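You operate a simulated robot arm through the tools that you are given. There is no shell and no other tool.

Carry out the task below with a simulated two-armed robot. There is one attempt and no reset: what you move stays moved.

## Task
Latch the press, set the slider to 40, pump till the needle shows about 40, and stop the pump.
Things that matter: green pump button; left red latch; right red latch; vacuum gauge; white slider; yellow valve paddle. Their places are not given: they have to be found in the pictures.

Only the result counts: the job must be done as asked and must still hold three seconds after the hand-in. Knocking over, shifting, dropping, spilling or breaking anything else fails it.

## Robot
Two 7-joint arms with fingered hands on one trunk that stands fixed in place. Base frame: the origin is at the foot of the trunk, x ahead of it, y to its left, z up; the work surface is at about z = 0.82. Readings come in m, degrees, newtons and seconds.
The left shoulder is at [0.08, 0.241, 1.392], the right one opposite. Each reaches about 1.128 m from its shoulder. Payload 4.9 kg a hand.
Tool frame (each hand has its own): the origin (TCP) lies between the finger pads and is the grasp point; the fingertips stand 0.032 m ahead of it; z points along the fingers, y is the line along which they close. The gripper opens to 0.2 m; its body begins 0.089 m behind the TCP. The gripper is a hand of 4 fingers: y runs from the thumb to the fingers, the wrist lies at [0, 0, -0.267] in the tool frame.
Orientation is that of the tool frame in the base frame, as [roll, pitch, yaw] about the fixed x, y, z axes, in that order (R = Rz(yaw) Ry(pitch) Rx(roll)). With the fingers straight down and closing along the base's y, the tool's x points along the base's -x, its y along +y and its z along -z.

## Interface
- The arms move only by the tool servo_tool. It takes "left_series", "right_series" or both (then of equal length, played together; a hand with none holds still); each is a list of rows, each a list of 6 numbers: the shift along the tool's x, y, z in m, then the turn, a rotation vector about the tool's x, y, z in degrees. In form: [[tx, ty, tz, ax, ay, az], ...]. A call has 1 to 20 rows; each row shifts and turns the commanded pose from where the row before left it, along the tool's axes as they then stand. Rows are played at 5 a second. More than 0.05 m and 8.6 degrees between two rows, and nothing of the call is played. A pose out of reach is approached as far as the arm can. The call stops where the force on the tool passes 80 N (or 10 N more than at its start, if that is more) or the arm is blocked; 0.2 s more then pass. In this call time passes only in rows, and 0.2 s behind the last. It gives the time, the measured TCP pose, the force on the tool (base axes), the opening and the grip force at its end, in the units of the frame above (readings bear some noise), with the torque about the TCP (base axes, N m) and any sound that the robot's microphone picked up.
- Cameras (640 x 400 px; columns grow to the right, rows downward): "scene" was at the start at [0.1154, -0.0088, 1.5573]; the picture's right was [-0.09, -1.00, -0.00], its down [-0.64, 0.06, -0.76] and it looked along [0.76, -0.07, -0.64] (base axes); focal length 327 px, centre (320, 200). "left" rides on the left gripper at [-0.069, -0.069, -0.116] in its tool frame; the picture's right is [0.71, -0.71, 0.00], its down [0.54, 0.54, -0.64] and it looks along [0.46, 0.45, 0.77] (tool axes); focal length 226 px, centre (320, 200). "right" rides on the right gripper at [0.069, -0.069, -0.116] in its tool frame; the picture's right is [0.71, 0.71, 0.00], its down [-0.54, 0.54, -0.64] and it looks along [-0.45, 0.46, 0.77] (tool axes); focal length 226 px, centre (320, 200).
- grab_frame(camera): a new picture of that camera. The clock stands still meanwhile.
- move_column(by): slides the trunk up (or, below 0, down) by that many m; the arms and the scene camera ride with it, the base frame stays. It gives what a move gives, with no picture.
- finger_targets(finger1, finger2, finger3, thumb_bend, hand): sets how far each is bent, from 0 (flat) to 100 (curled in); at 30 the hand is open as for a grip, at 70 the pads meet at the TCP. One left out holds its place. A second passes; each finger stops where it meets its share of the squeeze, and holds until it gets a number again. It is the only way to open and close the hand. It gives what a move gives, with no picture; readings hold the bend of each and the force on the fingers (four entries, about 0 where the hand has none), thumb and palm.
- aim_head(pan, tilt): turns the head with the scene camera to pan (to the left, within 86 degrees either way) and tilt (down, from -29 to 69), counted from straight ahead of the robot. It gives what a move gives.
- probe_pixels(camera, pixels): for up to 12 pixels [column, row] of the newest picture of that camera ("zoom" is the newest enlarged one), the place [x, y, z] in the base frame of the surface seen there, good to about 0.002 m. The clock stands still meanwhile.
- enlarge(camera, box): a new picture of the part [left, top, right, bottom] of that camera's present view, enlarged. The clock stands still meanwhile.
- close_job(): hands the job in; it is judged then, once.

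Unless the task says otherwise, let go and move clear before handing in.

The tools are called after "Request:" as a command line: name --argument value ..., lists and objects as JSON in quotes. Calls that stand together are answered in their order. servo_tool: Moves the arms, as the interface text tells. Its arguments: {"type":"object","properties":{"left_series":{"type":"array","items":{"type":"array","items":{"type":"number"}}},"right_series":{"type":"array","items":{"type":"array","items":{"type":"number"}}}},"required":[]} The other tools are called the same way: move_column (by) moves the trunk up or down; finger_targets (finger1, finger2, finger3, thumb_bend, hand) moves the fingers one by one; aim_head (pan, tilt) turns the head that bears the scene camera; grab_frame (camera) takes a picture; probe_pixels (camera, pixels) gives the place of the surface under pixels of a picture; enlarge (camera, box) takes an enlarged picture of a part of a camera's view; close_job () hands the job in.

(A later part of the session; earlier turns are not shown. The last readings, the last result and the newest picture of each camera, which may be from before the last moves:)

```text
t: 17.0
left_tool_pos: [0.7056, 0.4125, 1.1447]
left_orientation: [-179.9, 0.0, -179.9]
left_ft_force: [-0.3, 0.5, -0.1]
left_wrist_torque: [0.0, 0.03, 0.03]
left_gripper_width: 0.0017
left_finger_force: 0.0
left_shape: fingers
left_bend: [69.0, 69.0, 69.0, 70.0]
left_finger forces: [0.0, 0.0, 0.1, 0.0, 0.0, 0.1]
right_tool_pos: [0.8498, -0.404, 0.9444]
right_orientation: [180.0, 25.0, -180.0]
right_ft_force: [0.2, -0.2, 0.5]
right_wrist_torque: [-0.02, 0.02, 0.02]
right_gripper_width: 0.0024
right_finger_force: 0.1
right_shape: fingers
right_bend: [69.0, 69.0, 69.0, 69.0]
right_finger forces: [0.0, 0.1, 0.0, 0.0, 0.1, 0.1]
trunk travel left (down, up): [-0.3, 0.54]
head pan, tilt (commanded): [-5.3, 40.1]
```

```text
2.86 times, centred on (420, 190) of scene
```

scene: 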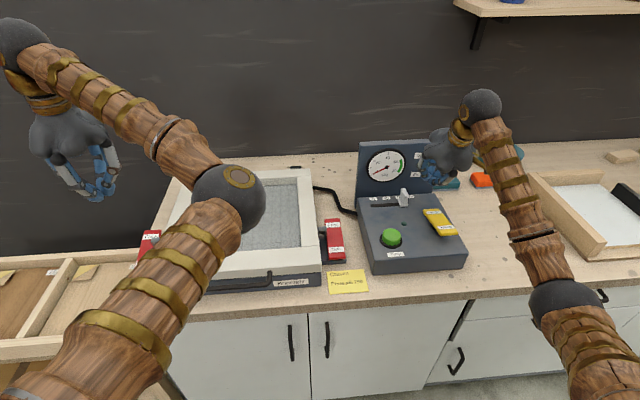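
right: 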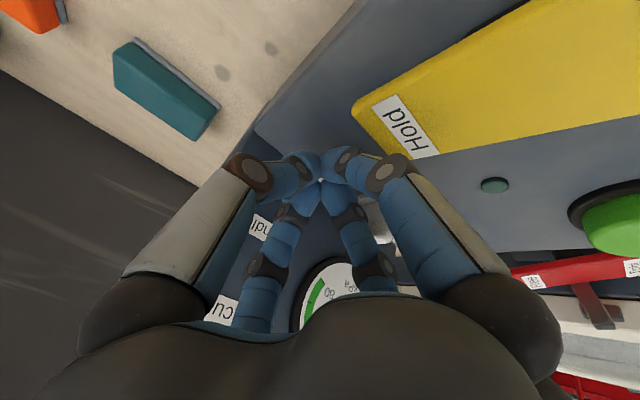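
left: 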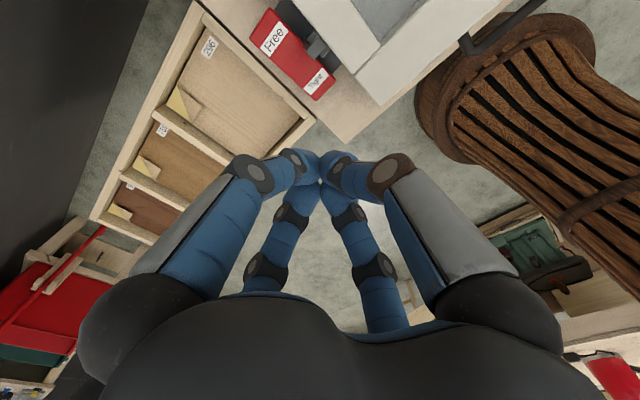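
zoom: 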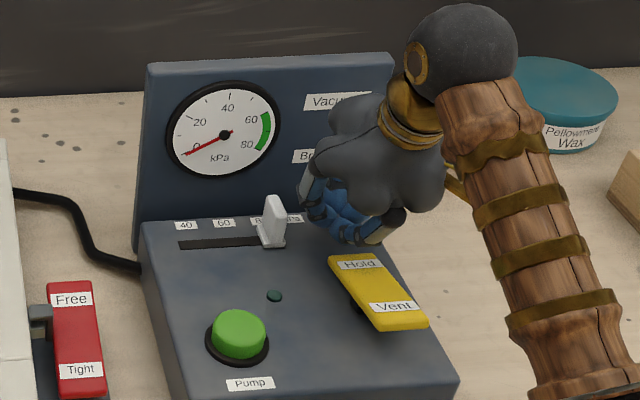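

The fingers are right of the handle with the tips just above the box top; nothing touches. I'll push in +y with 12 mm rows, stop short at about y=-0.32, and check the handle's place.

Request:
servo_tool --right_series '[[0, 0.012, 0, 0, 0, 0], [0, 0.012, 0, 0, 0, 0], [0, 0.012, 0, 0, 0, 0], [0, 0.012, 0, 0, 0, 0], [0, 0.012, 0, 0, 0, 0], [0, 0.012, 0, 0, 0, 0], [0, 0.012, 0, 0, 0, 0]]'

Request:
enlarge --camera "scene" --box '[340, 120, 500, 260]'

Request:
grab_frame --camera "right"

```text
t: 18.6
left_tool_pos: [0.7055, 0.4122, 1.1439]
left_orientation: [180.0, 0.0, 180.0]
left_ft_force: [0.0, 0.2, 0.1]
left_wrist_torque: [-0.03, 0.0, -0.04]
left_gripper_width: 0.0018
left_finger_force: 0.0
left_shape: fingers
left_bend: [69.0, 69.0, 69.0, 70.0]
left_finger forces: [0.0, 0.0, 0.1, 0.0, 0.0, 0.0]
right_tool_pos: [0.8491, -0.3187, 0.9432]
right_orientation: [179.9, 24.9, -179.9]
right_ft_force: [0.9, -0.3, 0.9]
right_wrist_torque: [0.02, 0.0, -0.02]
right_gripper_width: 0.0025
right_finger_force: 0.4
right_shape: fingers
right_bend: [69.0, 69.0, 69.0, 69.0]
right_finger forces: [0.0, 0.8, 0.0, 0.0, 0.0, 0.0]
trunk travel left (down, up): [-0.3, 0.54]
head pan, tilt (commanded): [-5.3, 40.1]
```

```text
2.86 times, centred on (420, 190) of scene
```

zoom: 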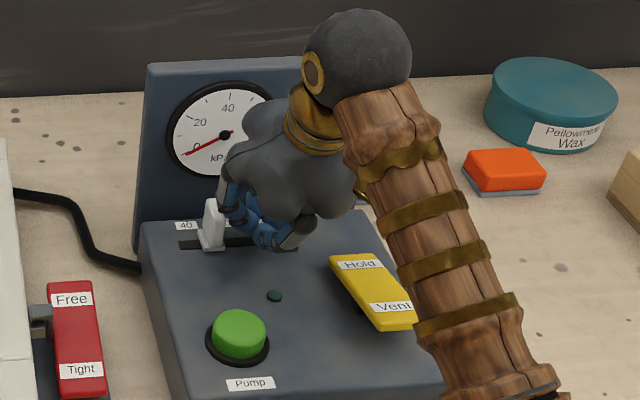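

```text
taken
```

right: 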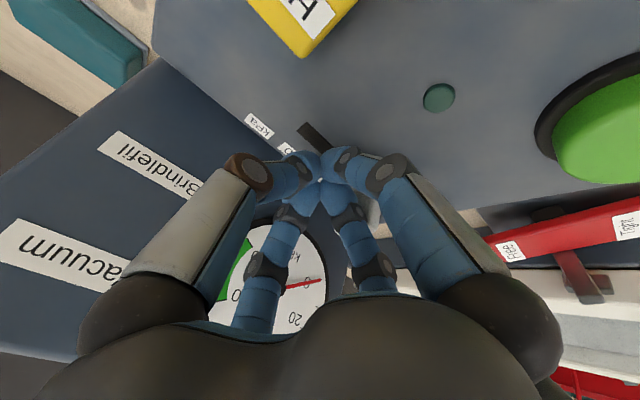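

The handle has moved left to zoom column ≈213, between the 40 and 60 labels. I'll probe its exact y before the last push.

Request:
enlarge --camera "scene" --box '[375, 180, 431, 215]'

Request:
probe_pixels --camera "zoom" --pixels '[[205, 130], [215, 130], [225, 140], [195, 170], [210, 180], [225, 180], [235, 190], [90, 110], [60, 190], [215, 200], [190, 200], [240, 160]]'

```text
11.43 times, centred on (403, 198) of scene
```

zoom: 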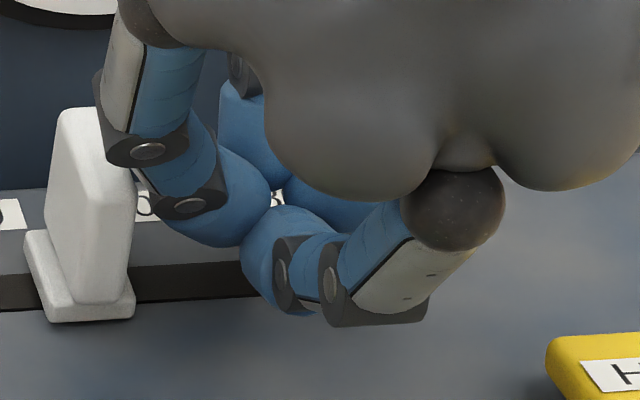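

```text
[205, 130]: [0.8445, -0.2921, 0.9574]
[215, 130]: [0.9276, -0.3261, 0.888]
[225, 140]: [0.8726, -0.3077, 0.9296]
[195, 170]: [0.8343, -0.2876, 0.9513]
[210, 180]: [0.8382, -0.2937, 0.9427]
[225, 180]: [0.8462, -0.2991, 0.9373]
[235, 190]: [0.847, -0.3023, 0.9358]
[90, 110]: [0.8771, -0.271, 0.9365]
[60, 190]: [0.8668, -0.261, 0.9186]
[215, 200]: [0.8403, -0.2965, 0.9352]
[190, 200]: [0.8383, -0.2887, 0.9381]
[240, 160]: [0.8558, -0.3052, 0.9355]
```

The thumb piece's left face is at y≈-0.262 (it began at -0.329), so the handle centre is near -0.270. I'll push on by 16 mm, then measure again.

Request:
probe_pixels --camera "zoom" --pixels '[[50, 312], [128, 312], [90, 310], [30, 240], [90, 200], [115, 220], [122, 280]]'

Request:
servo_tool --right_series '[[0, 0.008, 0, 0, 0, 0], [0, 0.008, 0, 0, 0, 0]]'

Request:
enlarge --camera "scene" --box '[365, 180, 421, 215]'

```text
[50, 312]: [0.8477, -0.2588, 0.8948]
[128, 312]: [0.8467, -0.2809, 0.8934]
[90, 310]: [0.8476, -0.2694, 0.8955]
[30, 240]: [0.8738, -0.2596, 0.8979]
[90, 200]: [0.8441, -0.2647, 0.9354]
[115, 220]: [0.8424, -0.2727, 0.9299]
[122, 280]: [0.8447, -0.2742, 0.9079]
```

```text
t: 19.2
left_tool_pos: [0.7052, 0.4124, 1.1439]
left_orientation: [180.0, -0.1, 179.9]
left_ft_force: [-0.1, 0.5, -0.1]
left_wrist_torque: [0.03, -0.02, 0.03]
left_gripper_width: 0.0017
left_finger_force: 0.1
left_shape: fingers
left_bend: [69.0, 69.0, 69.0, 70.0]
left_finger forces: [0.1, 0.0, 0.0, 0.1, 0.1, 0.0]
right_tool_pos: [0.8476, -0.304, 0.9432]
right_orientation: [180.0, 25.0, -179.9]
right_ft_force: [0.1, 0.2, -0.8]
right_wrist_torque: [0.0, 0.03, -0.03]
right_gripper_width: 0.0023
right_finger_force: 0.1
right_shape: fingers
right_bend: [69.0, 69.0, 69.0, 69.0]
right_finger forces: [0.1, 0.6, 0.0, 0.1, 0.1, 0.0]
trunk travel left (down, up): [-0.3, 0.54]
head pan, tilt (commanded): [-5.3, 40.1]
```

```text
11.43 times, centred on (393, 198) of scene
```

zoom: 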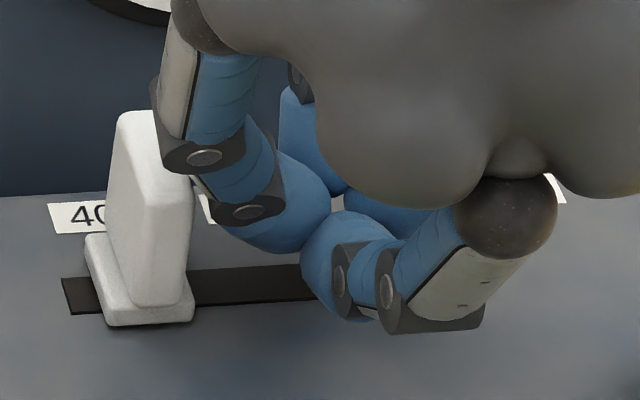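

The handle is now just right of the 40 label, whose left part shows at (80,217). I'll probe the base edges to get its centre.

Request:
probe_pixels --camera "zoom" --pixels '[[107, 314], [186, 312], [148, 312], [88, 245], [150, 205], [175, 225], [182, 285], [68, 295], [52, 217], [112, 200]]'

```text
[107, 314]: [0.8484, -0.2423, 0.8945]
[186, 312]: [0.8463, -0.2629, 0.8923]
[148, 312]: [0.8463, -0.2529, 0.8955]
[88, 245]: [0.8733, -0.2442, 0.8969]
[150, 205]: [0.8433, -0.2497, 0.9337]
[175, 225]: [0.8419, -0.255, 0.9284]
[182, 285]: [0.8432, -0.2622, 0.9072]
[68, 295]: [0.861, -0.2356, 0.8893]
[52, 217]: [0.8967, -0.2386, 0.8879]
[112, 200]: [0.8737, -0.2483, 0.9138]
```

The base spans y -0.2415 to -0.2637, centre ≈-0.2530, with the 40 label centred at -0.2503. I'll push 2.5 mm more.

Request:
servo_tool --right_series '[[0, 0.0025, 0, 0, 0, 0]]'

Request:
enlarge --camera "scene" --box '[365, 180, 421, 215]'

Request:
probe_pixels --camera "zoom" --pixels '[[97, 314], [105, 314], [176, 312], [183, 312], [138, 312], [78, 245], [140, 205], [172, 285], [68, 295]]'

```text
t: 19.6
left_tool_pos: [0.7057, 0.4122, 1.1439]
left_orientation: [-179.9, 0.0, 180.0]
left_ft_force: [-0.3, 0.7, -0.5]
left_wrist_torque: [-0.03, 0.02, 0.03]
left_gripper_width: 0.0017
left_finger_force: 0.2
left_shape: fingers
left_bend: [69.0, 69.0, 69.0, 70.0]
left_finger forces: [0.1, 0.0, 0.1, 0.0, 0.1, 0.0]
right_tool_pos: [0.8479, -0.3026, 0.9441]
right_orientation: [179.9, 24.9, 180.0]
right_ft_force: [-0.1, -0.7, 0.5]
right_wrist_torque: [0.03, 0.05, 0.01]
right_gripper_width: 0.0025
right_finger_force: 0.4
right_shape: fingers
right_bend: [69.0, 69.0, 69.0, 69.0]
right_finger forces: [0.0, 1.1, 0.1, 0.1, 0.0, 0.1]
trunk travel left (down, up): [-0.3, 0.54]
head pan, tilt (commanded): [-5.3, 40.1]
```

```text
11.43 times, centred on (393, 198) of scene
```

zoom: 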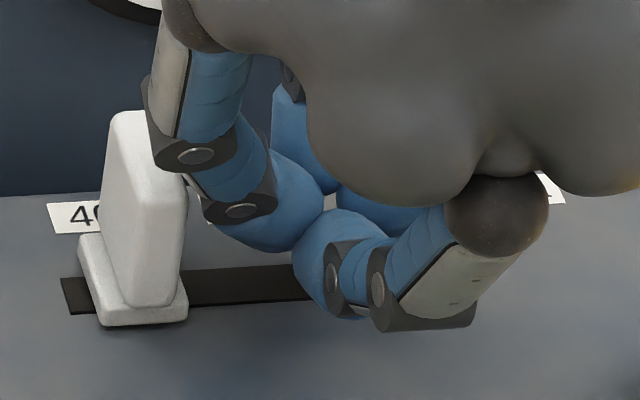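

```text
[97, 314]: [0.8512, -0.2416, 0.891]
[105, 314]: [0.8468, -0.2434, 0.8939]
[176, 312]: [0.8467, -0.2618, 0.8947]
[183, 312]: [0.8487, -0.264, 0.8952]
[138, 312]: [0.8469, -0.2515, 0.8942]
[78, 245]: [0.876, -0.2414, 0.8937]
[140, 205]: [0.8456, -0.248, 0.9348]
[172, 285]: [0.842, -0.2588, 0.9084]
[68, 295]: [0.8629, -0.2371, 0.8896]
```

The base now spans roughly columns 100–187, so its centre is near y≈-0.2515. I'll back off to the right and up, then check the setting from the right hand's camera.

Request:
servo_tool --right_series '[[0, -0.02, 0, 0, 0, 0], [0, -0.03, 0, 0, 0, 0], [-0.0085, 0, -0.0272, 0, 0, 0], [-0.0127, 0, -0.0272, 0, 0, 0], [-0.0127, 0, -0.0272, 0, 0, 0], [-0.0127, 0, -0.0272, 0, 0, 0], [-0.0127, 0, -0.0272, 0, 0, 0], [-0.0127, 0, -0.0272, 0, 0, 0], [0, 0, 0, 0, 8.333, 0], [0, 0, 0, 0, 8.333, 0], [0, 0, 0, 0, 8.334, 0]]'

Request:
enlarge --camera "scene" --box '[365, 180, 421, 215]'

Request:
grab_frame --camera "right"

```text
t: 22.0
left_tool_pos: [0.7056, 0.4137, 1.1434]
left_orientation: [-179.9, 0.0, 180.0]
left_ft_force: [-0.2, 0.3, -0.3]
left_wrist_torque: [-0.05, 0.01, -0.03]
left_gripper_width: 0.0018
left_finger_force: 0.0
left_shape: fingers
left_bend: [69.0, 69.0, 69.0, 70.0]
left_finger forces: [0.1, 0.0, 0.0, 0.0, 0.1, 0.0]
right_tool_pos: [0.8454, -0.3505, 1.1211]
right_orientation: [180.0, -0.2, 179.9]
right_ft_force: [0.2, 0.5, -0.4]
right_wrist_torque: [-0.01, -0.03, 0.01]
right_gripper_width: 0.0025
right_finger_force: 0.1
right_shape: fingers
right_bend: [69.0, 69.0, 69.0, 69.0]
right_finger forces: [0.0, 0.0, 0.0, 0.0, 0.1, 0.1]
trunk travel left (down, up): [-0.3, 0.54]
head pan, tilt (commanded): [-5.3, 40.1]
```

```text
11.43 times, centred on (393, 198) of scene
```

zoom: 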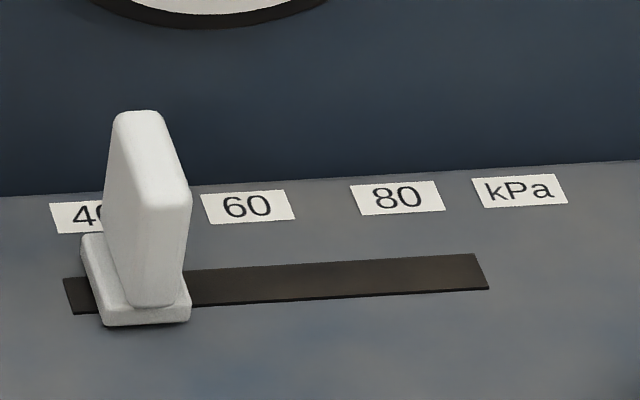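

```text
taken
```

right: 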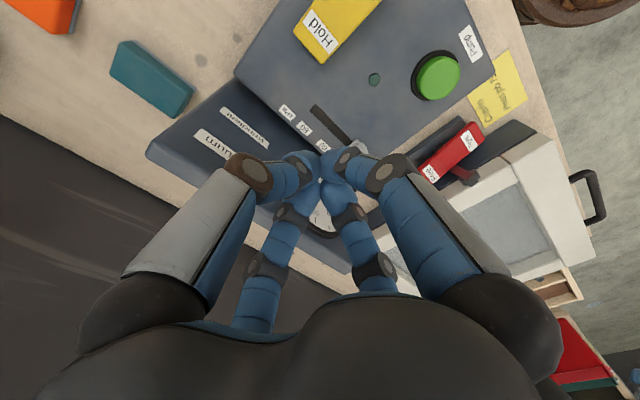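

The handle is free and stays put; by pixel geometry the 40 mark projects onto the slot at about column 122 of this zoom, while the base seems centred near 134. I'll probe several edge points for a better estimate.

Request:
enlarge --camera "scene" --box '[367, 188, 387, 210]'

Request:
probe_pixels --camera "zoom" --pixels '[[150, 250], [200, 250], [250, 250], [300, 250], [350, 250], [400, 250], [450, 250], [175, 330], [250, 330], [325, 330], [400, 330], [440, 330]]'

```text
16.00 times, centred on (377, 199) of scene
```

zoom: 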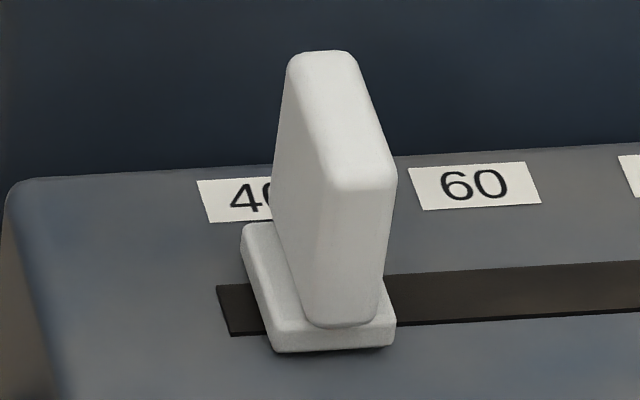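

```text
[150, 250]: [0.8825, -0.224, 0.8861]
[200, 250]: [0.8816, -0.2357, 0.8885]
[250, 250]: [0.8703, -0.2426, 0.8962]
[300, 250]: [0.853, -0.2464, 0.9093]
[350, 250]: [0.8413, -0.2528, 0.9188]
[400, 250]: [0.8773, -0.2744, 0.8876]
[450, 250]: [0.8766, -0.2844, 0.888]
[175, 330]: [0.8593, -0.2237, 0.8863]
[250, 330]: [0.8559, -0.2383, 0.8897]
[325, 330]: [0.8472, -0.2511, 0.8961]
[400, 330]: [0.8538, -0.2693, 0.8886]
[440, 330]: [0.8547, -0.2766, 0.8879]
```

Projecting the base corners and labels through the scene camera puts the handle centre about 4 mm short of 40 (reading about 42). I'll check from above with the right camera before correcting.

Request:
servo_tool --right_series '[[0.0113, 0.0275, -0.0125, 0, 0, 0], [0.0113, 0.0275, -0.0125, 0, 0, 0], [0.0113, 0.0275, -0.0125, 0, 0, 0], [0.0113, 0.0275, -0.0125, 0, 0, 0]]'

Request:
grab_frame --camera "right"

```text
t: 23.0
left_tool_pos: [0.7052, 0.4132, 1.1432]
left_orientation: [-179.9, 0.0, 180.0]
left_ft_force: [0.1, -1.3, -0.2]
left_wrist_torque: [0.01, 0.0, 0.04]
left_gripper_width: 0.0017
left_finger_force: 0.1
left_shape: fingers
left_bend: [69.0, 69.0, 69.0, 70.0]
left_finger forces: [0.1, 0.0, 0.0, 0.1, 0.0, 0.1]
right_tool_pos: [0.7987, -0.2409, 1.1725]
right_orientation: [-179.8, 0.0, 180.0]
right_ft_force: [0.2, -0.2, 0.5]
right_wrist_torque: [-0.07, 0.0, 0.02]
right_gripper_width: 0.0024
right_finger_force: 0.1
right_shape: fingers
right_bend: [69.0, 69.0, 69.0, 69.0]
right_finger forces: [0.0, 0.1, 0.0, 0.0, 0.0, 0.0]
trunk travel left (down, up): [-0.3, 0.54]
head pan, tilt (commanded): [-5.3, 40.1]
```

```text
taken
```

right: 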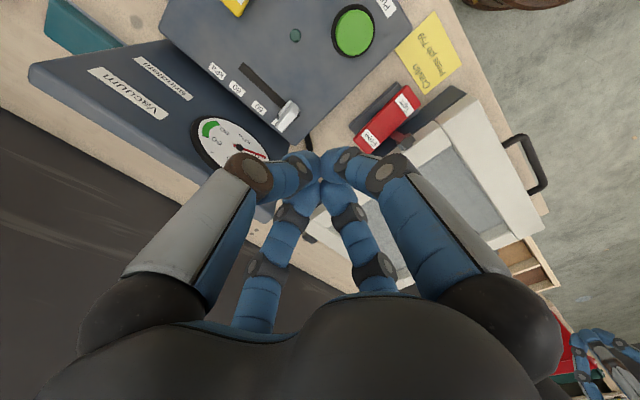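

Request:
enlarge --camera "right" --box '[225, 50, 305, 140]'

Request:
enlarge --camera "right" --box '[260, 85, 304, 135]'

Request:
probe_pixels --camera "zoom" --pixels '[[200, 150], [250, 150], [300, 150], [350, 150], [400, 150], [450, 150], [300, 200], [350, 200], [250, 250], [300, 250], [350, 250], [200, 250]]'

```text
4.44 times, centred on (265, 95) of right
```

zoom: 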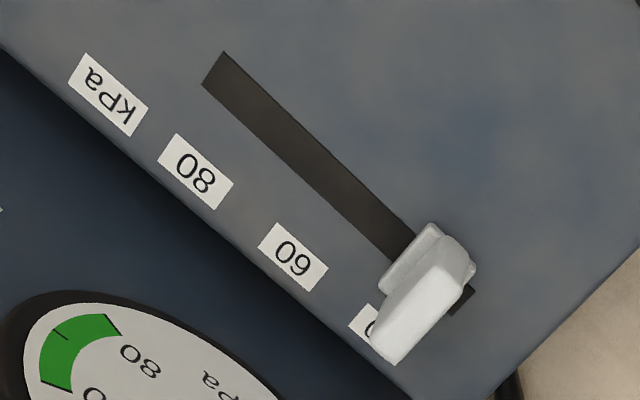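

```text
8.00 times, centred on (282, 110) of right
```

zoom: 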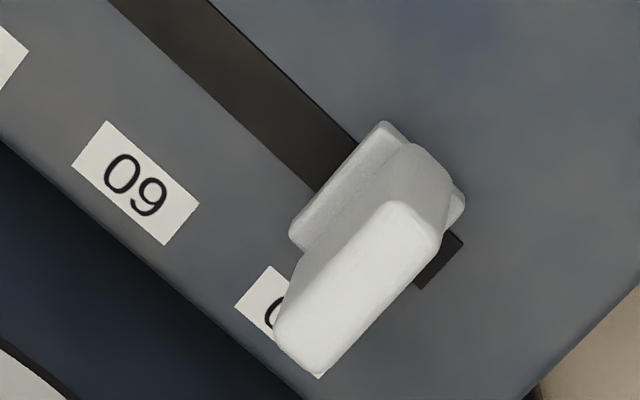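

```text
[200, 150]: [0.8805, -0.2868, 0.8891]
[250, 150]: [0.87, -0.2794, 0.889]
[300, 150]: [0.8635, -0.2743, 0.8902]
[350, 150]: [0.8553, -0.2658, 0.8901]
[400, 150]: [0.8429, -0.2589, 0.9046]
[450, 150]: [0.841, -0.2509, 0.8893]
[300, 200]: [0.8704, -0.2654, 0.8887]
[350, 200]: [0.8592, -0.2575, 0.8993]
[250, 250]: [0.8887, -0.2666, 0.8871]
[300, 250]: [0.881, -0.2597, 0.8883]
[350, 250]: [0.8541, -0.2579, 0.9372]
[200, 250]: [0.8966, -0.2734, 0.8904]
```

From above, the handle base covers most of the 40 label; its right edge works out to y≈-0.263, giving a reading between 40 and 42. I'll probe edge pixels in this zoom to refine that.

Request:
probe_pixels --camera "zoom" --pixels '[[330, 170], [338, 180], [345, 185], [300, 228], [375, 138], [458, 200], [455, 215], [450, 228], [440, 250], [455, 240], [467, 210], [385, 130]]'

Request:
probe_pixels --camera "right" --pixels '[[238, 88], [216, 70], [258, 107], [249, 70], [298, 118]]'

```text
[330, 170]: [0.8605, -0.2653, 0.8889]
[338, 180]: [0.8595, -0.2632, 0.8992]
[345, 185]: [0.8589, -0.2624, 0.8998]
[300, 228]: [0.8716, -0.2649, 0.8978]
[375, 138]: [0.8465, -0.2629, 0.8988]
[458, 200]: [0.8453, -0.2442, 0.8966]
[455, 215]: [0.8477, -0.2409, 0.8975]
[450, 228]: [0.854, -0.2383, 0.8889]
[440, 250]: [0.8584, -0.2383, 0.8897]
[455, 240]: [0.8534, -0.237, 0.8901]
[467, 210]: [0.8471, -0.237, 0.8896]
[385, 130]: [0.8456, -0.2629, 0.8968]
```

```text
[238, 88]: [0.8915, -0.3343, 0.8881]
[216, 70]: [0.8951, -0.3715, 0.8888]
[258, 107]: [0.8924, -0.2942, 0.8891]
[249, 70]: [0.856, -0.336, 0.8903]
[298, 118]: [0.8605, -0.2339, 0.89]
```

Probing gives a base from y≈-0.264 to -0.2405 (centre ≈-0.252), with 60 at -0.2935 and 80 at -0.335, so the slider reads about 40; the gauge may confirm it. Next I'll go over the green button with the hand tilted 30° to the right so the scene camera keeps the gauge in view.

Request:
servo_tool --right_series '[[0.0233, -0.0085, 0.02, 0, 0, 0], [0.0233, -0.0085, 0.02, 0, 0, 0], [0.0233, -0.0085, 0.02, 0, 0, 0], [0.0233, -0.0085, 0.02, 0, 0, 0], [0, 0, 0, -7.5, 0, 0], [0, 0, 0, -7.5, 0, 0], [0, 0, 0, -7.5, 0, 0], [0, 0, 0, -7.5, 0, 0]]'

Request:
grab_frame --camera "scene"

Request:
grab_frame --camera "right"

```text
t: 24.8
left_tool_pos: [0.7065, 0.4123, 1.1437]
left_orientation: [-179.9, -0.1, -179.9]
left_ft_force: [-0.2, -1.3, -0.7]
left_wrist_torque: [-0.01, 0.01, -0.01]
left_gripper_width: 0.002
left_finger_force: 0.1
left_shape: fingers
left_bend: [69.0, 69.0, 69.0, 70.0]
left_finger forces: [0.0, 0.1, 0.0, 0.0, 0.1, 0.0]
right_tool_pos: [0.7078, -0.2764, 1.0915]
right_orientation: [149.9, 0.0, -180.0]
right_ft_force: [-0.8, -0.4, -0.6]
right_wrist_torque: [0.01, 0.01, 0.0]
right_gripper_width: 0.0023
right_finger_force: 0.0
right_shape: fingers
right_bend: [69.0, 69.0, 69.0, 69.0]
right_finger forces: [0.1, 0.0, 0.1, 0.0, 0.0, 0.0]
trunk travel left (down, up): [-0.3, 0.54]
head pan, tilt (commanded): [-5.3, 40.1]
```

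```text
taken
```

scene: 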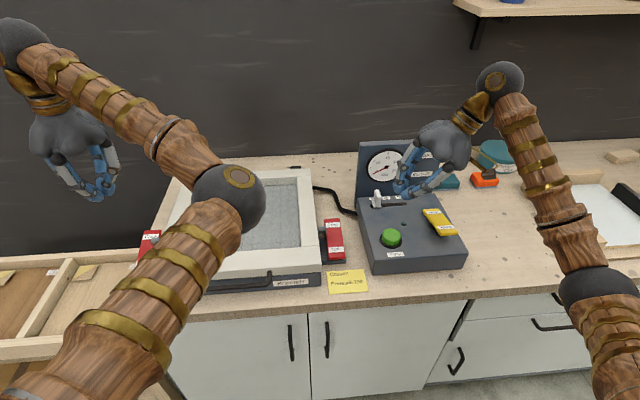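

```text
taken
```

right: 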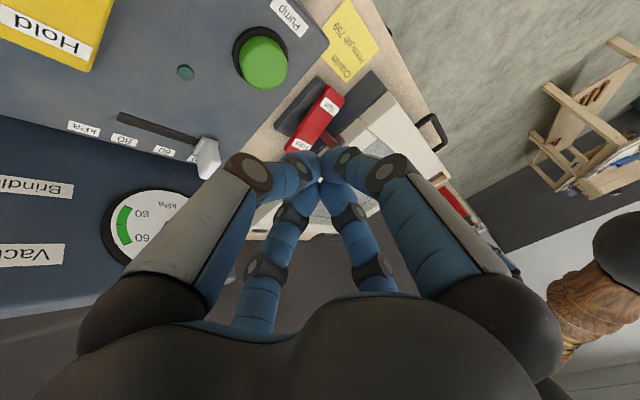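

The gauge stays visible at (385,165) in the scene with the hand tilted at (0.708,-0.276,1.092). I'll lower it straight down to just above the green button.

Request:
servo_tool --right_series '[[0, -0.0125, 0.02165, 0, 0, 0], [0, -0.0125, 0.02165, 0, 0, 0], [0, -0.0125, 0.02165, 0, 0, 0], [0, -0.0125, 0.02165, 0, 0, 0], [0, -0.0115, 0.0199, 0, 0, 0]]'

Request:
grab_frame --camera "scene"

Request:
enlarge --camera "scene" --box '[340, 130, 500, 280]'

Request:
grab_frame --camera "right"

```text
t: 26.0
left_tool_pos: [0.7058, 0.4121, 1.1443]
left_orientation: [-180.0, 0.0, -180.0]
left_ft_force: [-0.1, 0.1, 0.6]
left_wrist_torque: [-0.01, -0.01, 0.01]
left_gripper_width: 0.0019
left_finger_force: 0.1
left_shape: fingers
left_bend: [69.0, 69.0, 69.0, 70.0]
left_finger forces: [0.0, 0.0, 0.0, 0.0, 0.0, 0.0]
right_tool_pos: [0.7068, -0.276, 0.969]
right_orientation: [150.0, 0.1, -180.0]
right_ft_force: [0.4, 0.2, -0.2]
right_wrist_torque: [0.01, -0.01, -0.01]
right_gripper_width: 0.0025
right_finger_force: 0.1
right_shape: fingers
right_bend: [69.0, 69.0, 69.0, 69.0]
right_finger forces: [0.1, 0.1, 0.0, 0.1, 0.1, 0.0]
trunk travel left (down, up): [-0.3, 0.54]
head pan, tilt (commanded): [-5.3, 40.1]
```

```text
taken
```

scene: 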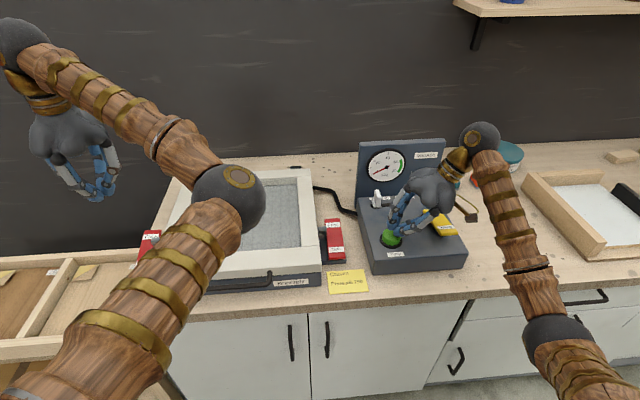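

```text
2.67 times, centred on (420, 205) of scene
```

zoom: 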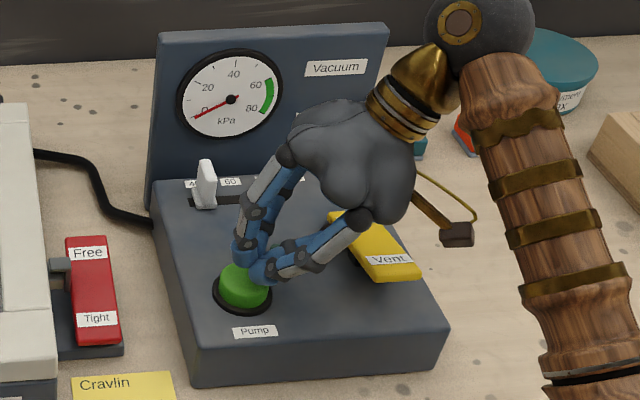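

```text
taken
```

right: 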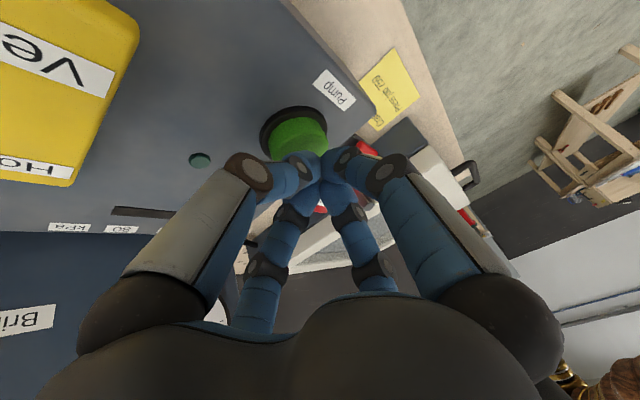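

The clump sits just above the button at (242,287) in the zoom and the gauge, at (231,98), is clear, needle on 0. I'll probe the fingertips and button once more before pressing.

Request:
enlarge --camera "scene" --box '[370, 205, 450, 255]'

Request:
probe_pixels --camera "zoom" --pixels '[[150, 180], [180, 200], [200, 210], [170, 170], [220, 200], [130, 230], [170, 250], [210, 240], [150, 150], [200, 170]]'

```text
8.00 times, centred on (410, 230) of scene
```

zoom: 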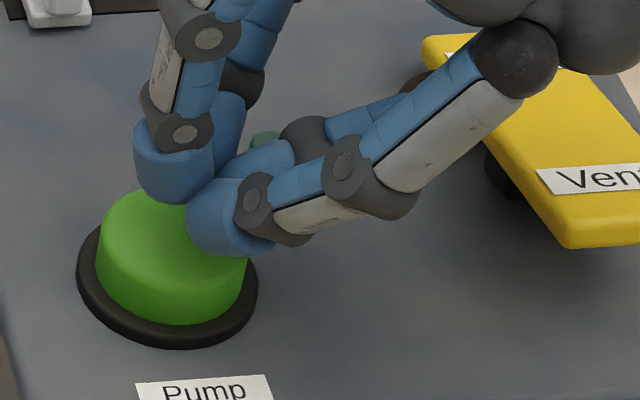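

```text
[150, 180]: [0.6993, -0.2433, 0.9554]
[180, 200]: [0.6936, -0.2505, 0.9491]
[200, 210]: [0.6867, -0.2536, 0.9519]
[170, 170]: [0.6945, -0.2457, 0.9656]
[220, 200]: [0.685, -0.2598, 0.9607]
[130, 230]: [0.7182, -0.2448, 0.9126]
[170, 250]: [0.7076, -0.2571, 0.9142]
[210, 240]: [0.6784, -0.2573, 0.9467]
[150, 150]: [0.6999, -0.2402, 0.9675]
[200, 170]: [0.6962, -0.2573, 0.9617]
```

Fingertips are at about z 0.945 over the button (top 0.914, centre ≈(0.707,-0.258)), nicely aligned. I'll lower 25 mm to just about touch it.

Request:
servo_tool --right_series '[[0, -0.003, 0.0052, 0, 0, 0], [0, -0.003, 0.0052, 0, 0, 0], [0, -0.003, 0.0052, 0, 0, 0], [0, -0.0025, 0.00433, 0, 0, 0]]'

Request:
enlarge --camera "scene" --box '[340, 130, 500, 280]'

```text
t: 27.0
left_tool_pos: [0.7039, 0.4122, 1.1438]
left_orientation: [-179.9, 0.0, -180.0]
left_ft_force: [-0.3, 0.2, -0.1]
left_wrist_torque: [0.01, 0.03, 0.01]
left_gripper_width: 0.002
left_finger_force: 0.1
left_shape: fingers
left_bend: [69.0, 69.0, 69.0, 70.0]
left_finger forces: [0.1, 0.1, 0.1, 0.0, 0.1, 0.0]
right_tool_pos: [0.7062, -0.2759, 0.9463]
right_orientation: [149.9, 0.0, -180.0]
right_ft_force: [0.4, 0.1, 1.5]
right_wrist_torque: [-0.02, -0.04, -0.02]
right_gripper_width: 0.0024
right_finger_force: 0.0
right_shape: fingers
right_bend: [69.0, 69.0, 69.0, 70.0]
right_finger forces: [0.0, 0.0, 0.0, 0.0, 0.0, 0.0]
trunk travel left (down, up): [-0.3, 0.54]
head pan, tilt (commanded): [-5.3, 40.1]
```

```text
2.67 times, centred on (420, 205) of scene
```

zoom: 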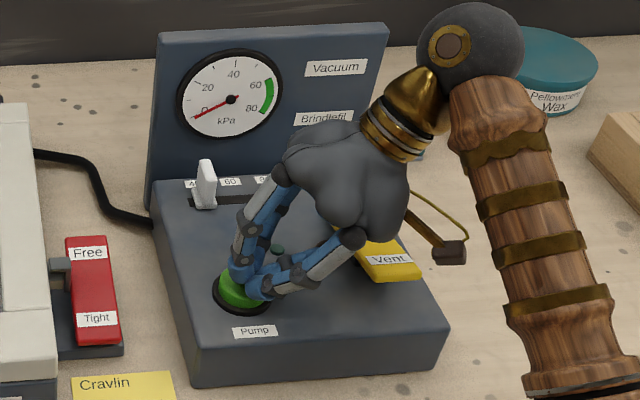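

The fingertips are about at the button (force just 1.5 N) and the lamp at (278,250) is dark. I'll press in 3 mm rows and watch the sound, force and gauge.

Request:
servo_tool --right_series '[[0, -0.0015, 0.0026, 0, 0, 0], [0, -0.0015, 0.0026, 0, 0, 0]]'

Request:
enlarge --camera "scene" --box '[340, 130, 500, 280]'

```text
t: 27.6
left_tool_pos: [0.7065, 0.412, 1.1438]
left_orientation: [-179.9, 0.1, -180.0]
left_ft_force: [-0.8, 0.4, -0.9]
left_wrist_torque: [-0.04, 0.01, -0.01]
left_gripper_width: 0.002
left_finger_force: 0.0
left_shape: fingers
left_bend: [69.0, 69.0, 69.0, 70.0]
left_finger forces: [0.0, 0.0, 0.0, 0.0, 0.0, 0.0]
right_tool_pos: [0.7066, -0.2763, 0.9397]
right_orientation: [150.0, 0.0, -179.9]
right_ft_force: [1.1, -1.7, 3.5]
right_wrist_torque: [0.02, -0.02, -0.01]
right_gripper_width: 0.0022
right_finger_force: 0.0
right_shape: fingers
right_bend: [69.0, 69.0, 69.0, 70.0]
right_finger forces: [0.1, 0.0, 0.0, 0.0, 0.0, 0.1]
trunk travel left (down, up): [-0.3, 0.54]
head pan, tilt (commanded): [-5.3, 40.1]
heard: click
```

```text
2.67 times, centred on (420, 205) of scene
```

zoom: 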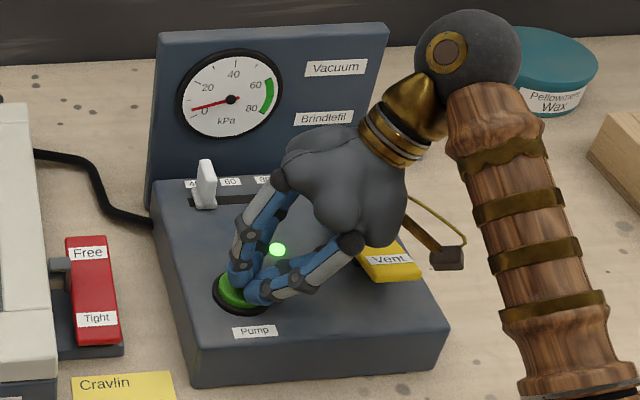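

A click was heard, the lamp at (277,249) is lit, and the needle has started to rise. I'll lift the finger about 7 mm to see whether the pump keeps running on its own.

Request:
servo_tool --right_series '[[0, 0.0035, -0.006, 0, 0, 0]]'

Request:
enlarge --camera "scene" --box '[340, 130, 500, 280]'

Request:
enlarge --camera "scene" --box '[358, 140, 414, 190]'

```text
t: 28.0
left_tool_pos: [0.7056, 0.4119, 1.1441]
left_orientation: [-179.9, 0.1, -180.0]
left_ft_force: [0.5, -0.3, -0.3]
left_wrist_torque: [-0.01, 0.01, 0.03]
left_gripper_width: 0.0018
left_finger_force: 0.0
left_shape: fingers
left_bend: [69.0, 69.0, 69.0, 70.0]
left_finger forces: [0.0, 0.0, 0.1, 0.0, 0.1, 0.1]
right_tool_pos: [0.7068, -0.276, 0.9468]
right_orientation: [150.0, 0.0, 180.0]
right_ft_force: [0.1, -0.5, 0.9]
right_wrist_torque: [-0.01, 0.03, 0.03]
right_gripper_width: 0.0023
right_finger_force: 0.1
right_shape: fingers
right_bend: [69.0, 69.0, 69.0, 70.0]
right_finger forces: [0.0, 0.0, 0.1, 0.0, 0.1, 0.1]
trunk travel left (down, up): [-0.3, 0.54]
head pan, tilt (commanded): [-5.3, 40.1]
```

```text
2.67 times, centred on (420, 205) of scene
```

zoom: 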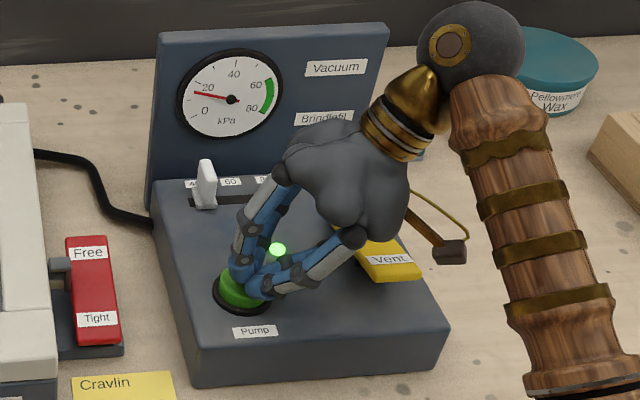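

```text
8.00 times, centred on (386, 165) of scene
```

zoom: 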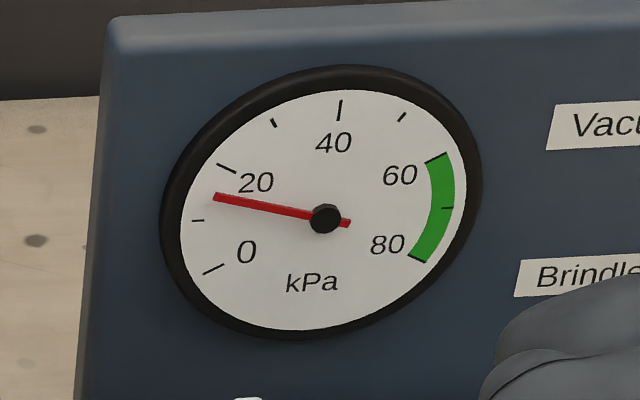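

The pump latched on: lamp lit and the needle at about 15 (tip at (215,196) in the gauge zoom). I'll let one short row pass and read again to learn the rate.

Request:
servo_tool --right_series '[[0, 0, 0, 0, 0, 0]]'

Request:
enlarge --camera "scene" --box '[358, 140, 414, 190]'

```text
t: 28.4
left_tool_pos: [0.7052, 0.4132, 1.1442]
left_orientation: [-180.0, -0.1, 180.0]
left_ft_force: [-0.1, -0.1, 0.3]
left_wrist_torque: [-0.01, -0.01, -0.02]
left_gripper_width: 0.0022
left_finger_force: 0.0
left_shape: fingers
left_bend: [69.0, 69.0, 69.0, 70.0]
left_finger forces: [0.0, 0.0, 0.1, 0.0, 0.0, 0.1]
right_tool_pos: [0.7066, -0.2757, 0.947]
right_orientation: [150.0, 0.1, 180.0]
right_ft_force: [0.2, 0.0, 1.3]
right_wrist_torque: [-0.01, 0.01, 0.04]
right_gripper_width: 0.0022
right_finger_force: 0.1
right_shape: fingers
right_bend: [69.0, 69.0, 69.0, 70.0]
right_finger forces: [0.0, 0.0, 0.0, 0.0, 0.1, 0.0]
trunk travel left (down, up): [-0.3, 0.54]
head pan, tilt (commanded): [-5.3, 40.1]
```

```text
8.00 times, centred on (386, 165) of scene
```

zoom: 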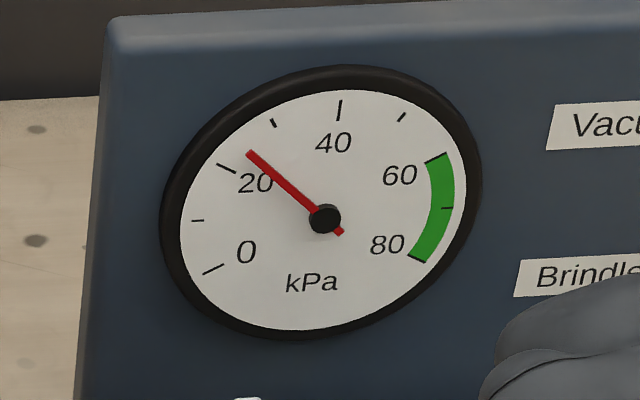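

The needle is at about 25 at t=28.4, so it climbs roughly 25 kPa/s. I'll wait two rows and press in the third so the stop click falls near 40.

Request:
servo_tool --right_series '[[0, 0, 0, 0, 0, 0], [0, 0, 0, 0, 0, 0], [0, -0.004, 0.0069, 0, 0, 0]]'

Request:
enlarge --camera "scene" --box '[358, 140, 414, 190]'

Request:
enlarge --camera "scene" --box '[340, 130, 500, 280]'

```text
t: 29.2
left_tool_pos: [0.7052, 0.4118, 1.1442]
left_orientation: [180.0, 0.0, -180.0]
left_ft_force: [0.0, 0.5, -0.1]
left_wrist_torque: [0.06, 0.0, 0.0]
left_gripper_width: 0.0016
left_finger_force: 0.1
left_shape: fingers
left_bend: [69.0, 69.0, 69.0, 70.0]
left_finger forces: [0.0, 0.0, 0.0, 0.1, 0.0, 0.0]
right_tool_pos: [0.707, -0.2763, 0.9397]
right_orientation: [150.0, 0.0, -179.9]
right_ft_force: [-0.9, -0.5, 3.3]
right_wrist_torque: [-0.02, 0.02, 0.01]
right_gripper_width: 0.0019
right_finger_force: 3.3
right_shape: fingers
right_bend: [69.0, 69.0, 69.0, 70.0]
right_finger forces: [0.1, 0.0, 0.1, 0.1, 6.8, 0.0]
trunk travel left (down, up): [-0.3, 0.54]
head pan, tilt (commanded): [-5.3, 40.1]
heard: click
```

```text
8.00 times, centred on (386, 165) of scene
```

zoom: 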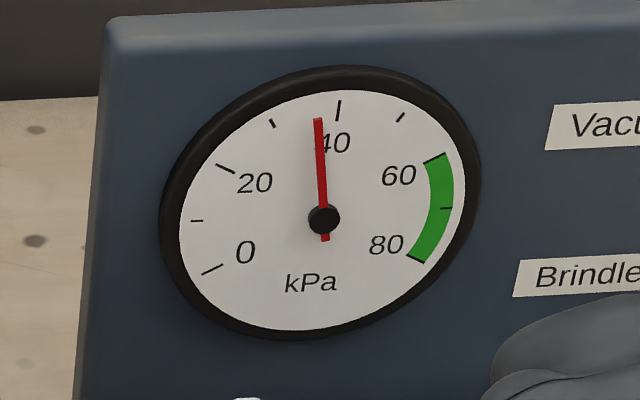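

```text
2.67 times, centred on (420, 205) of scene
```

zoom: 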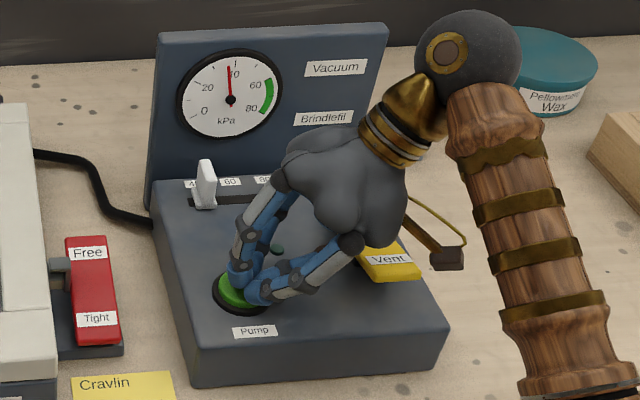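

The lamp is dark again and the needle stands near 37. I'll lift the hand a little off the button and see whether the needle holds or drifts.

Request:
servo_tool --right_series '[[0, 0.004, -0.0069, 0, 0, 0], [0, 0, 0, 0, 0, 0]]'

Request:
enlarge --camera "scene" --box '[358, 140, 414, 190]'

Request:
enlarge --camera "scene" --box '[340, 130, 500, 280]'

```text
t: 29.8
left_tool_pos: [0.7052, 0.4116, 1.1437]
left_orientation: [-179.9, 0.0, -179.9]
left_ft_force: [-0.2, 0.2, 0.2]
left_wrist_torque: [0.01, 0.0, 0.02]
left_gripper_width: 0.0016
left_finger_force: 0.0
left_shape: fingers
left_bend: [69.0, 69.0, 69.0, 70.0]
left_finger forces: [0.0, 0.0, 0.0, 0.0, 0.0, 0.0]
right_tool_pos: [0.7064, -0.2752, 0.9463]
right_orientation: [150.0, 0.0, -180.0]
right_ft_force: [0.4, -0.3, 1.0]
right_wrist_torque: [0.02, -0.03, -0.02]
right_gripper_width: 0.0021
right_finger_force: 0.1
right_shape: fingers
right_bend: [69.0, 69.0, 69.0, 70.0]
right_finger forces: [0.0, 0.0, 0.0, 0.0, 0.0, 0.0]
trunk travel left (down, up): [-0.3, 0.54]
head pan, tilt (commanded): [-5.3, 40.1]
```

```text
8.00 times, centred on (386, 165) of scene
```

zoom: 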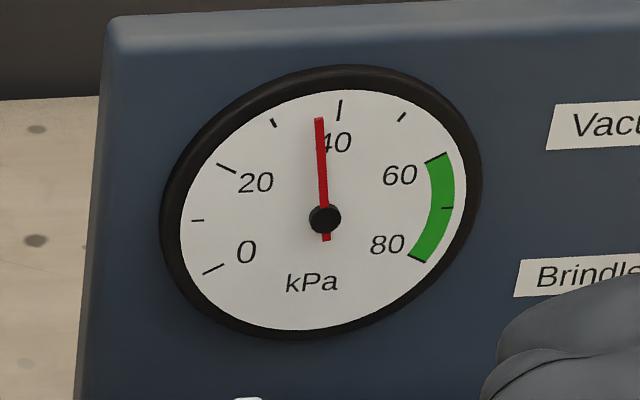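

```text
2.67 times, centred on (420, 205) of scene
```

zoom: 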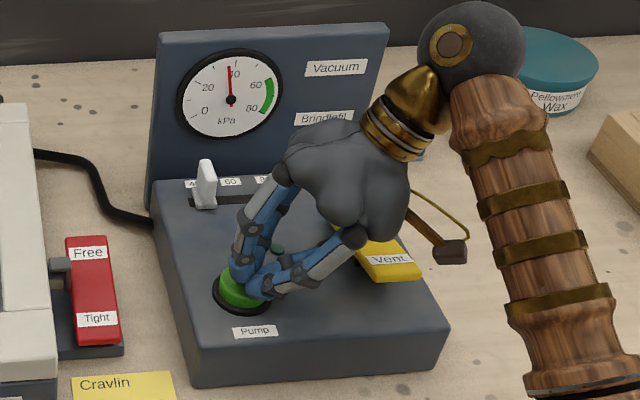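

The needle holds at about 36.7 by dial geometry and the rate has been steady near 22.5 kPa/s. I'll give one short on–off pulse of the pump to bring it up; the slider at 40 may well cap it there.

Request:
servo_tool --right_series '[[0, -0.004, 0.0069, 0, 0, 0], [0, 0.004, -0.0069, 0, 0, 0], [0, -0.004, 0.0069, 0, 0, 0]]'

Request:
enlarge --camera "scene" --box '[340, 130, 500, 280]'

Request:
enlarge --camera "scene" --box '[358, 140, 414, 190]'

```text
t: 30.6
left_tool_pos: [0.7057, 0.4107, 1.144]
left_orientation: [180.0, 0.0, 179.9]
left_ft_force: [0.1, 0.0, 0.4]
left_wrist_torque: [0.01, 0.02, 0.01]
left_gripper_width: 0.0019
left_finger_force: 0.0
left_shape: fingers
left_bend: [69.0, 69.0, 69.0, 70.0]
left_finger forces: [0.1, 0.1, 0.0, 0.0, 0.1, 0.0]
right_tool_pos: [0.7055, -0.2755, 0.9388]
right_orientation: [149.9, 0.1, 180.0]
right_ft_force: [-0.5, 0.0, 4.0]
right_wrist_torque: [0.03, -0.02, 0.02]
right_gripper_width: 0.002
right_finger_force: 3.1
right_shape: fingers
right_bend: [69.0, 69.0, 69.0, 70.0]
right_finger forces: [0.0, 0.1, 0.0, 0.0, 6.6, 0.0]
trunk travel left (down, up): [-0.3, 0.54]
head pan, tilt (commanded): [-5.3, 40.1]
heard: click, click
```

```text
2.67 times, centred on (420, 205) of scene
```

zoom: 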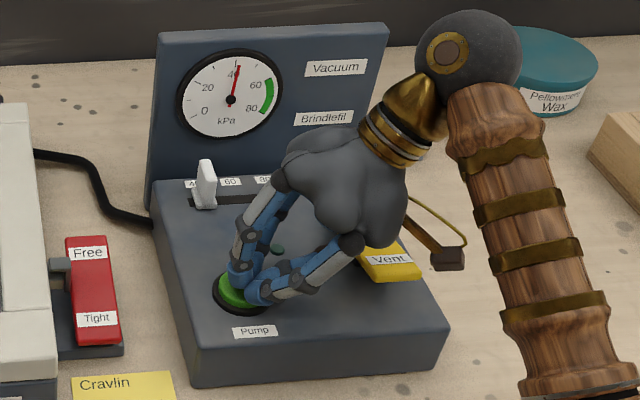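

```text
8.00 times, centred on (386, 165) of scene
```

zoom: 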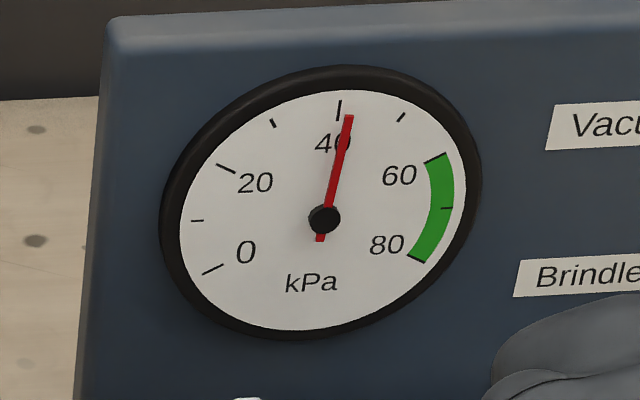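

Two clicks were heard, the lamp is dark, and the needle now reads about 41.6 instead of the 45–46 an uncapped pulse would give, so the slider seems to cap it and itself stands near 41.6. I'll lift off the button and check that the needle holds.

Request:
servo_tool --right_series '[[0, 0.004, -0.0069, 0, 0, 0], [0, 0.0125, -0.02165, 0, 0, 0], [0, 0.0125, -0.02165, 0, 0, 0], [0, 0.0125, -0.02165, 0, 0, 0], [0, 0.0125, -0.02165, 0, 0, 0], [0, 0.0125, -0.02165, 0, 0, 0], [0, 0.0125, -0.02165, 0, 0, 0]]'

Request:
enlarge --camera "scene" --box '[340, 130, 500, 280]'

Request:
enlarge --camera "scene" --box '[358, 140, 414, 190]'

```text
t: 32.2
left_tool_pos: [0.7048, 0.4134, 1.1441]
left_orientation: [180.0, 0.0, 180.0]
left_ft_force: [-0.8, -0.5, -0.1]
left_wrist_torque: [-0.01, 0.0, 0.01]
left_gripper_width: 0.0019
left_finger_force: 0.1
left_shape: fingers
left_bend: [69.0, 69.0, 69.0, 70.0]
left_finger forces: [0.0, 0.1, 0.0, 0.0, 0.0, 0.0]
right_tool_pos: [0.707, -0.275, 1.0997]
right_orientation: [149.9, 0.1, 179.9]
right_ft_force: [0.3, 0.8, 0.0]
right_wrist_torque: [-0.02, 0.0, -0.01]
right_gripper_width: 0.0024
right_finger_force: 0.1
right_shape: fingers
right_bend: [69.0, 69.0, 69.0, 70.0]
right_finger forces: [0.0, 0.0, 0.0, 0.0, 0.0, 0.0]
trunk travel left (down, up): [-0.3, 0.54]
head pan, tilt (commanded): [-5.3, 40.1]
```

```text
2.67 times, centred on (420, 205) of scene
```

zoom: 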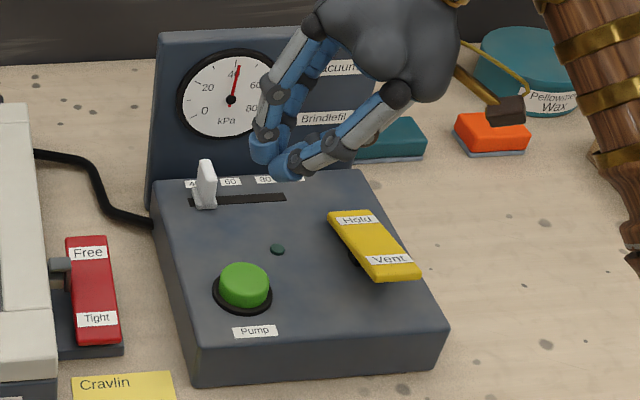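

```text
8.00 times, centred on (386, 165) of scene
```

zoom: 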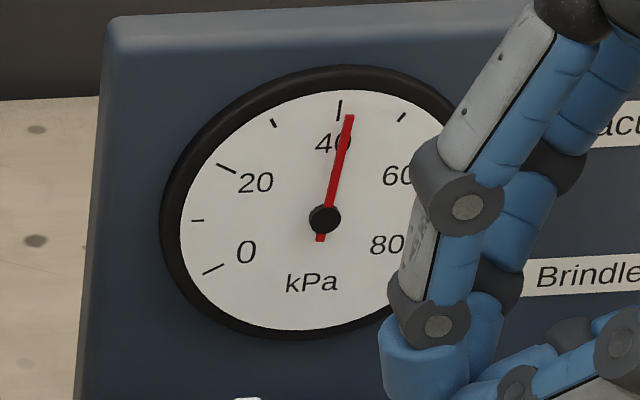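

The needle holds at about 41.6 with the pump off, and the button is up. To set the slider truer, I'll untilt, return to the right of the handle, and nudge it about 2.5 mm further toward 40.

Request:
servo_tool --right_series '[[0, 0, 0, 7.5, 0, 0], [0, 0, 0, 7.5, 0, 0], [0, 0, 0, 7.5, 0, 0], [0, 0, 0, 7.5, 0, 0], [-0.0355, -0.02, 0, 0, 0, 0], [-0.0355, -0.02, 0, 0, 0, 0], [-0.0355, -0.02, 0, 0, 0, 0], [-0.0356, -0.02, 0, 0, 0, 0], [0, 0, 0, 0, -8.333, 0], [0, 0, 0, 0, -8.333, 0], [0, 0, 0, 0, -8.334, 0], [0.01094, 0, 0.02346, 0, 0, 0], [0.01094, 0, 0.02346, 0, 0, 0], [0.01094, 0, 0.02346, 0, 0, 0], [0.01094, 0, 0.02346, 0, 0, 0]]'

Request:
enlarge --camera "scene" --box '[340, 130, 500, 280]'

```text
t: 35.4
left_tool_pos: [0.706, 0.4125, 1.1434]
left_orientation: [180.0, 0.0, 180.0]
left_ft_force: [-0.6, 0.7, -0.2]
left_wrist_torque: [-0.01, 0.01, -0.03]
left_gripper_width: 0.0016
left_finger_force: 0.1
left_shape: fingers
left_bend: [69.0, 69.0, 69.0, 70.0]
left_finger forces: [0.0, 0.0, 0.1, 0.1, 0.1, 0.0]
right_tool_pos: [0.8494, -0.3563, 0.9925]
right_orientation: [180.0, 25.0, 179.9]
right_ft_force: [0.4, -0.2, -0.6]
right_wrist_torque: [0.03, 0.02, 0.02]
right_gripper_width: 0.0023
right_finger_force: 0.0
right_shape: fingers
right_bend: [69.0, 69.0, 69.0, 70.0]
right_finger forces: [0.1, 0.0, 0.0, 0.1, 0.1, 0.1]
trunk travel left (down, up): [-0.3, 0.54]
head pan, tilt (commanded): [-5.3, 40.1]
```

```text
2.67 times, centred on (420, 205) of scene
```

zoom: 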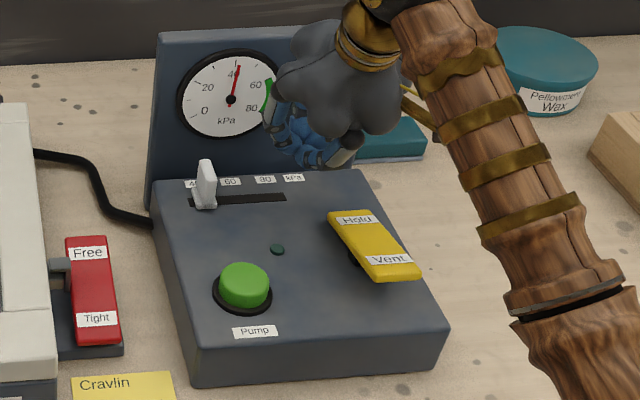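

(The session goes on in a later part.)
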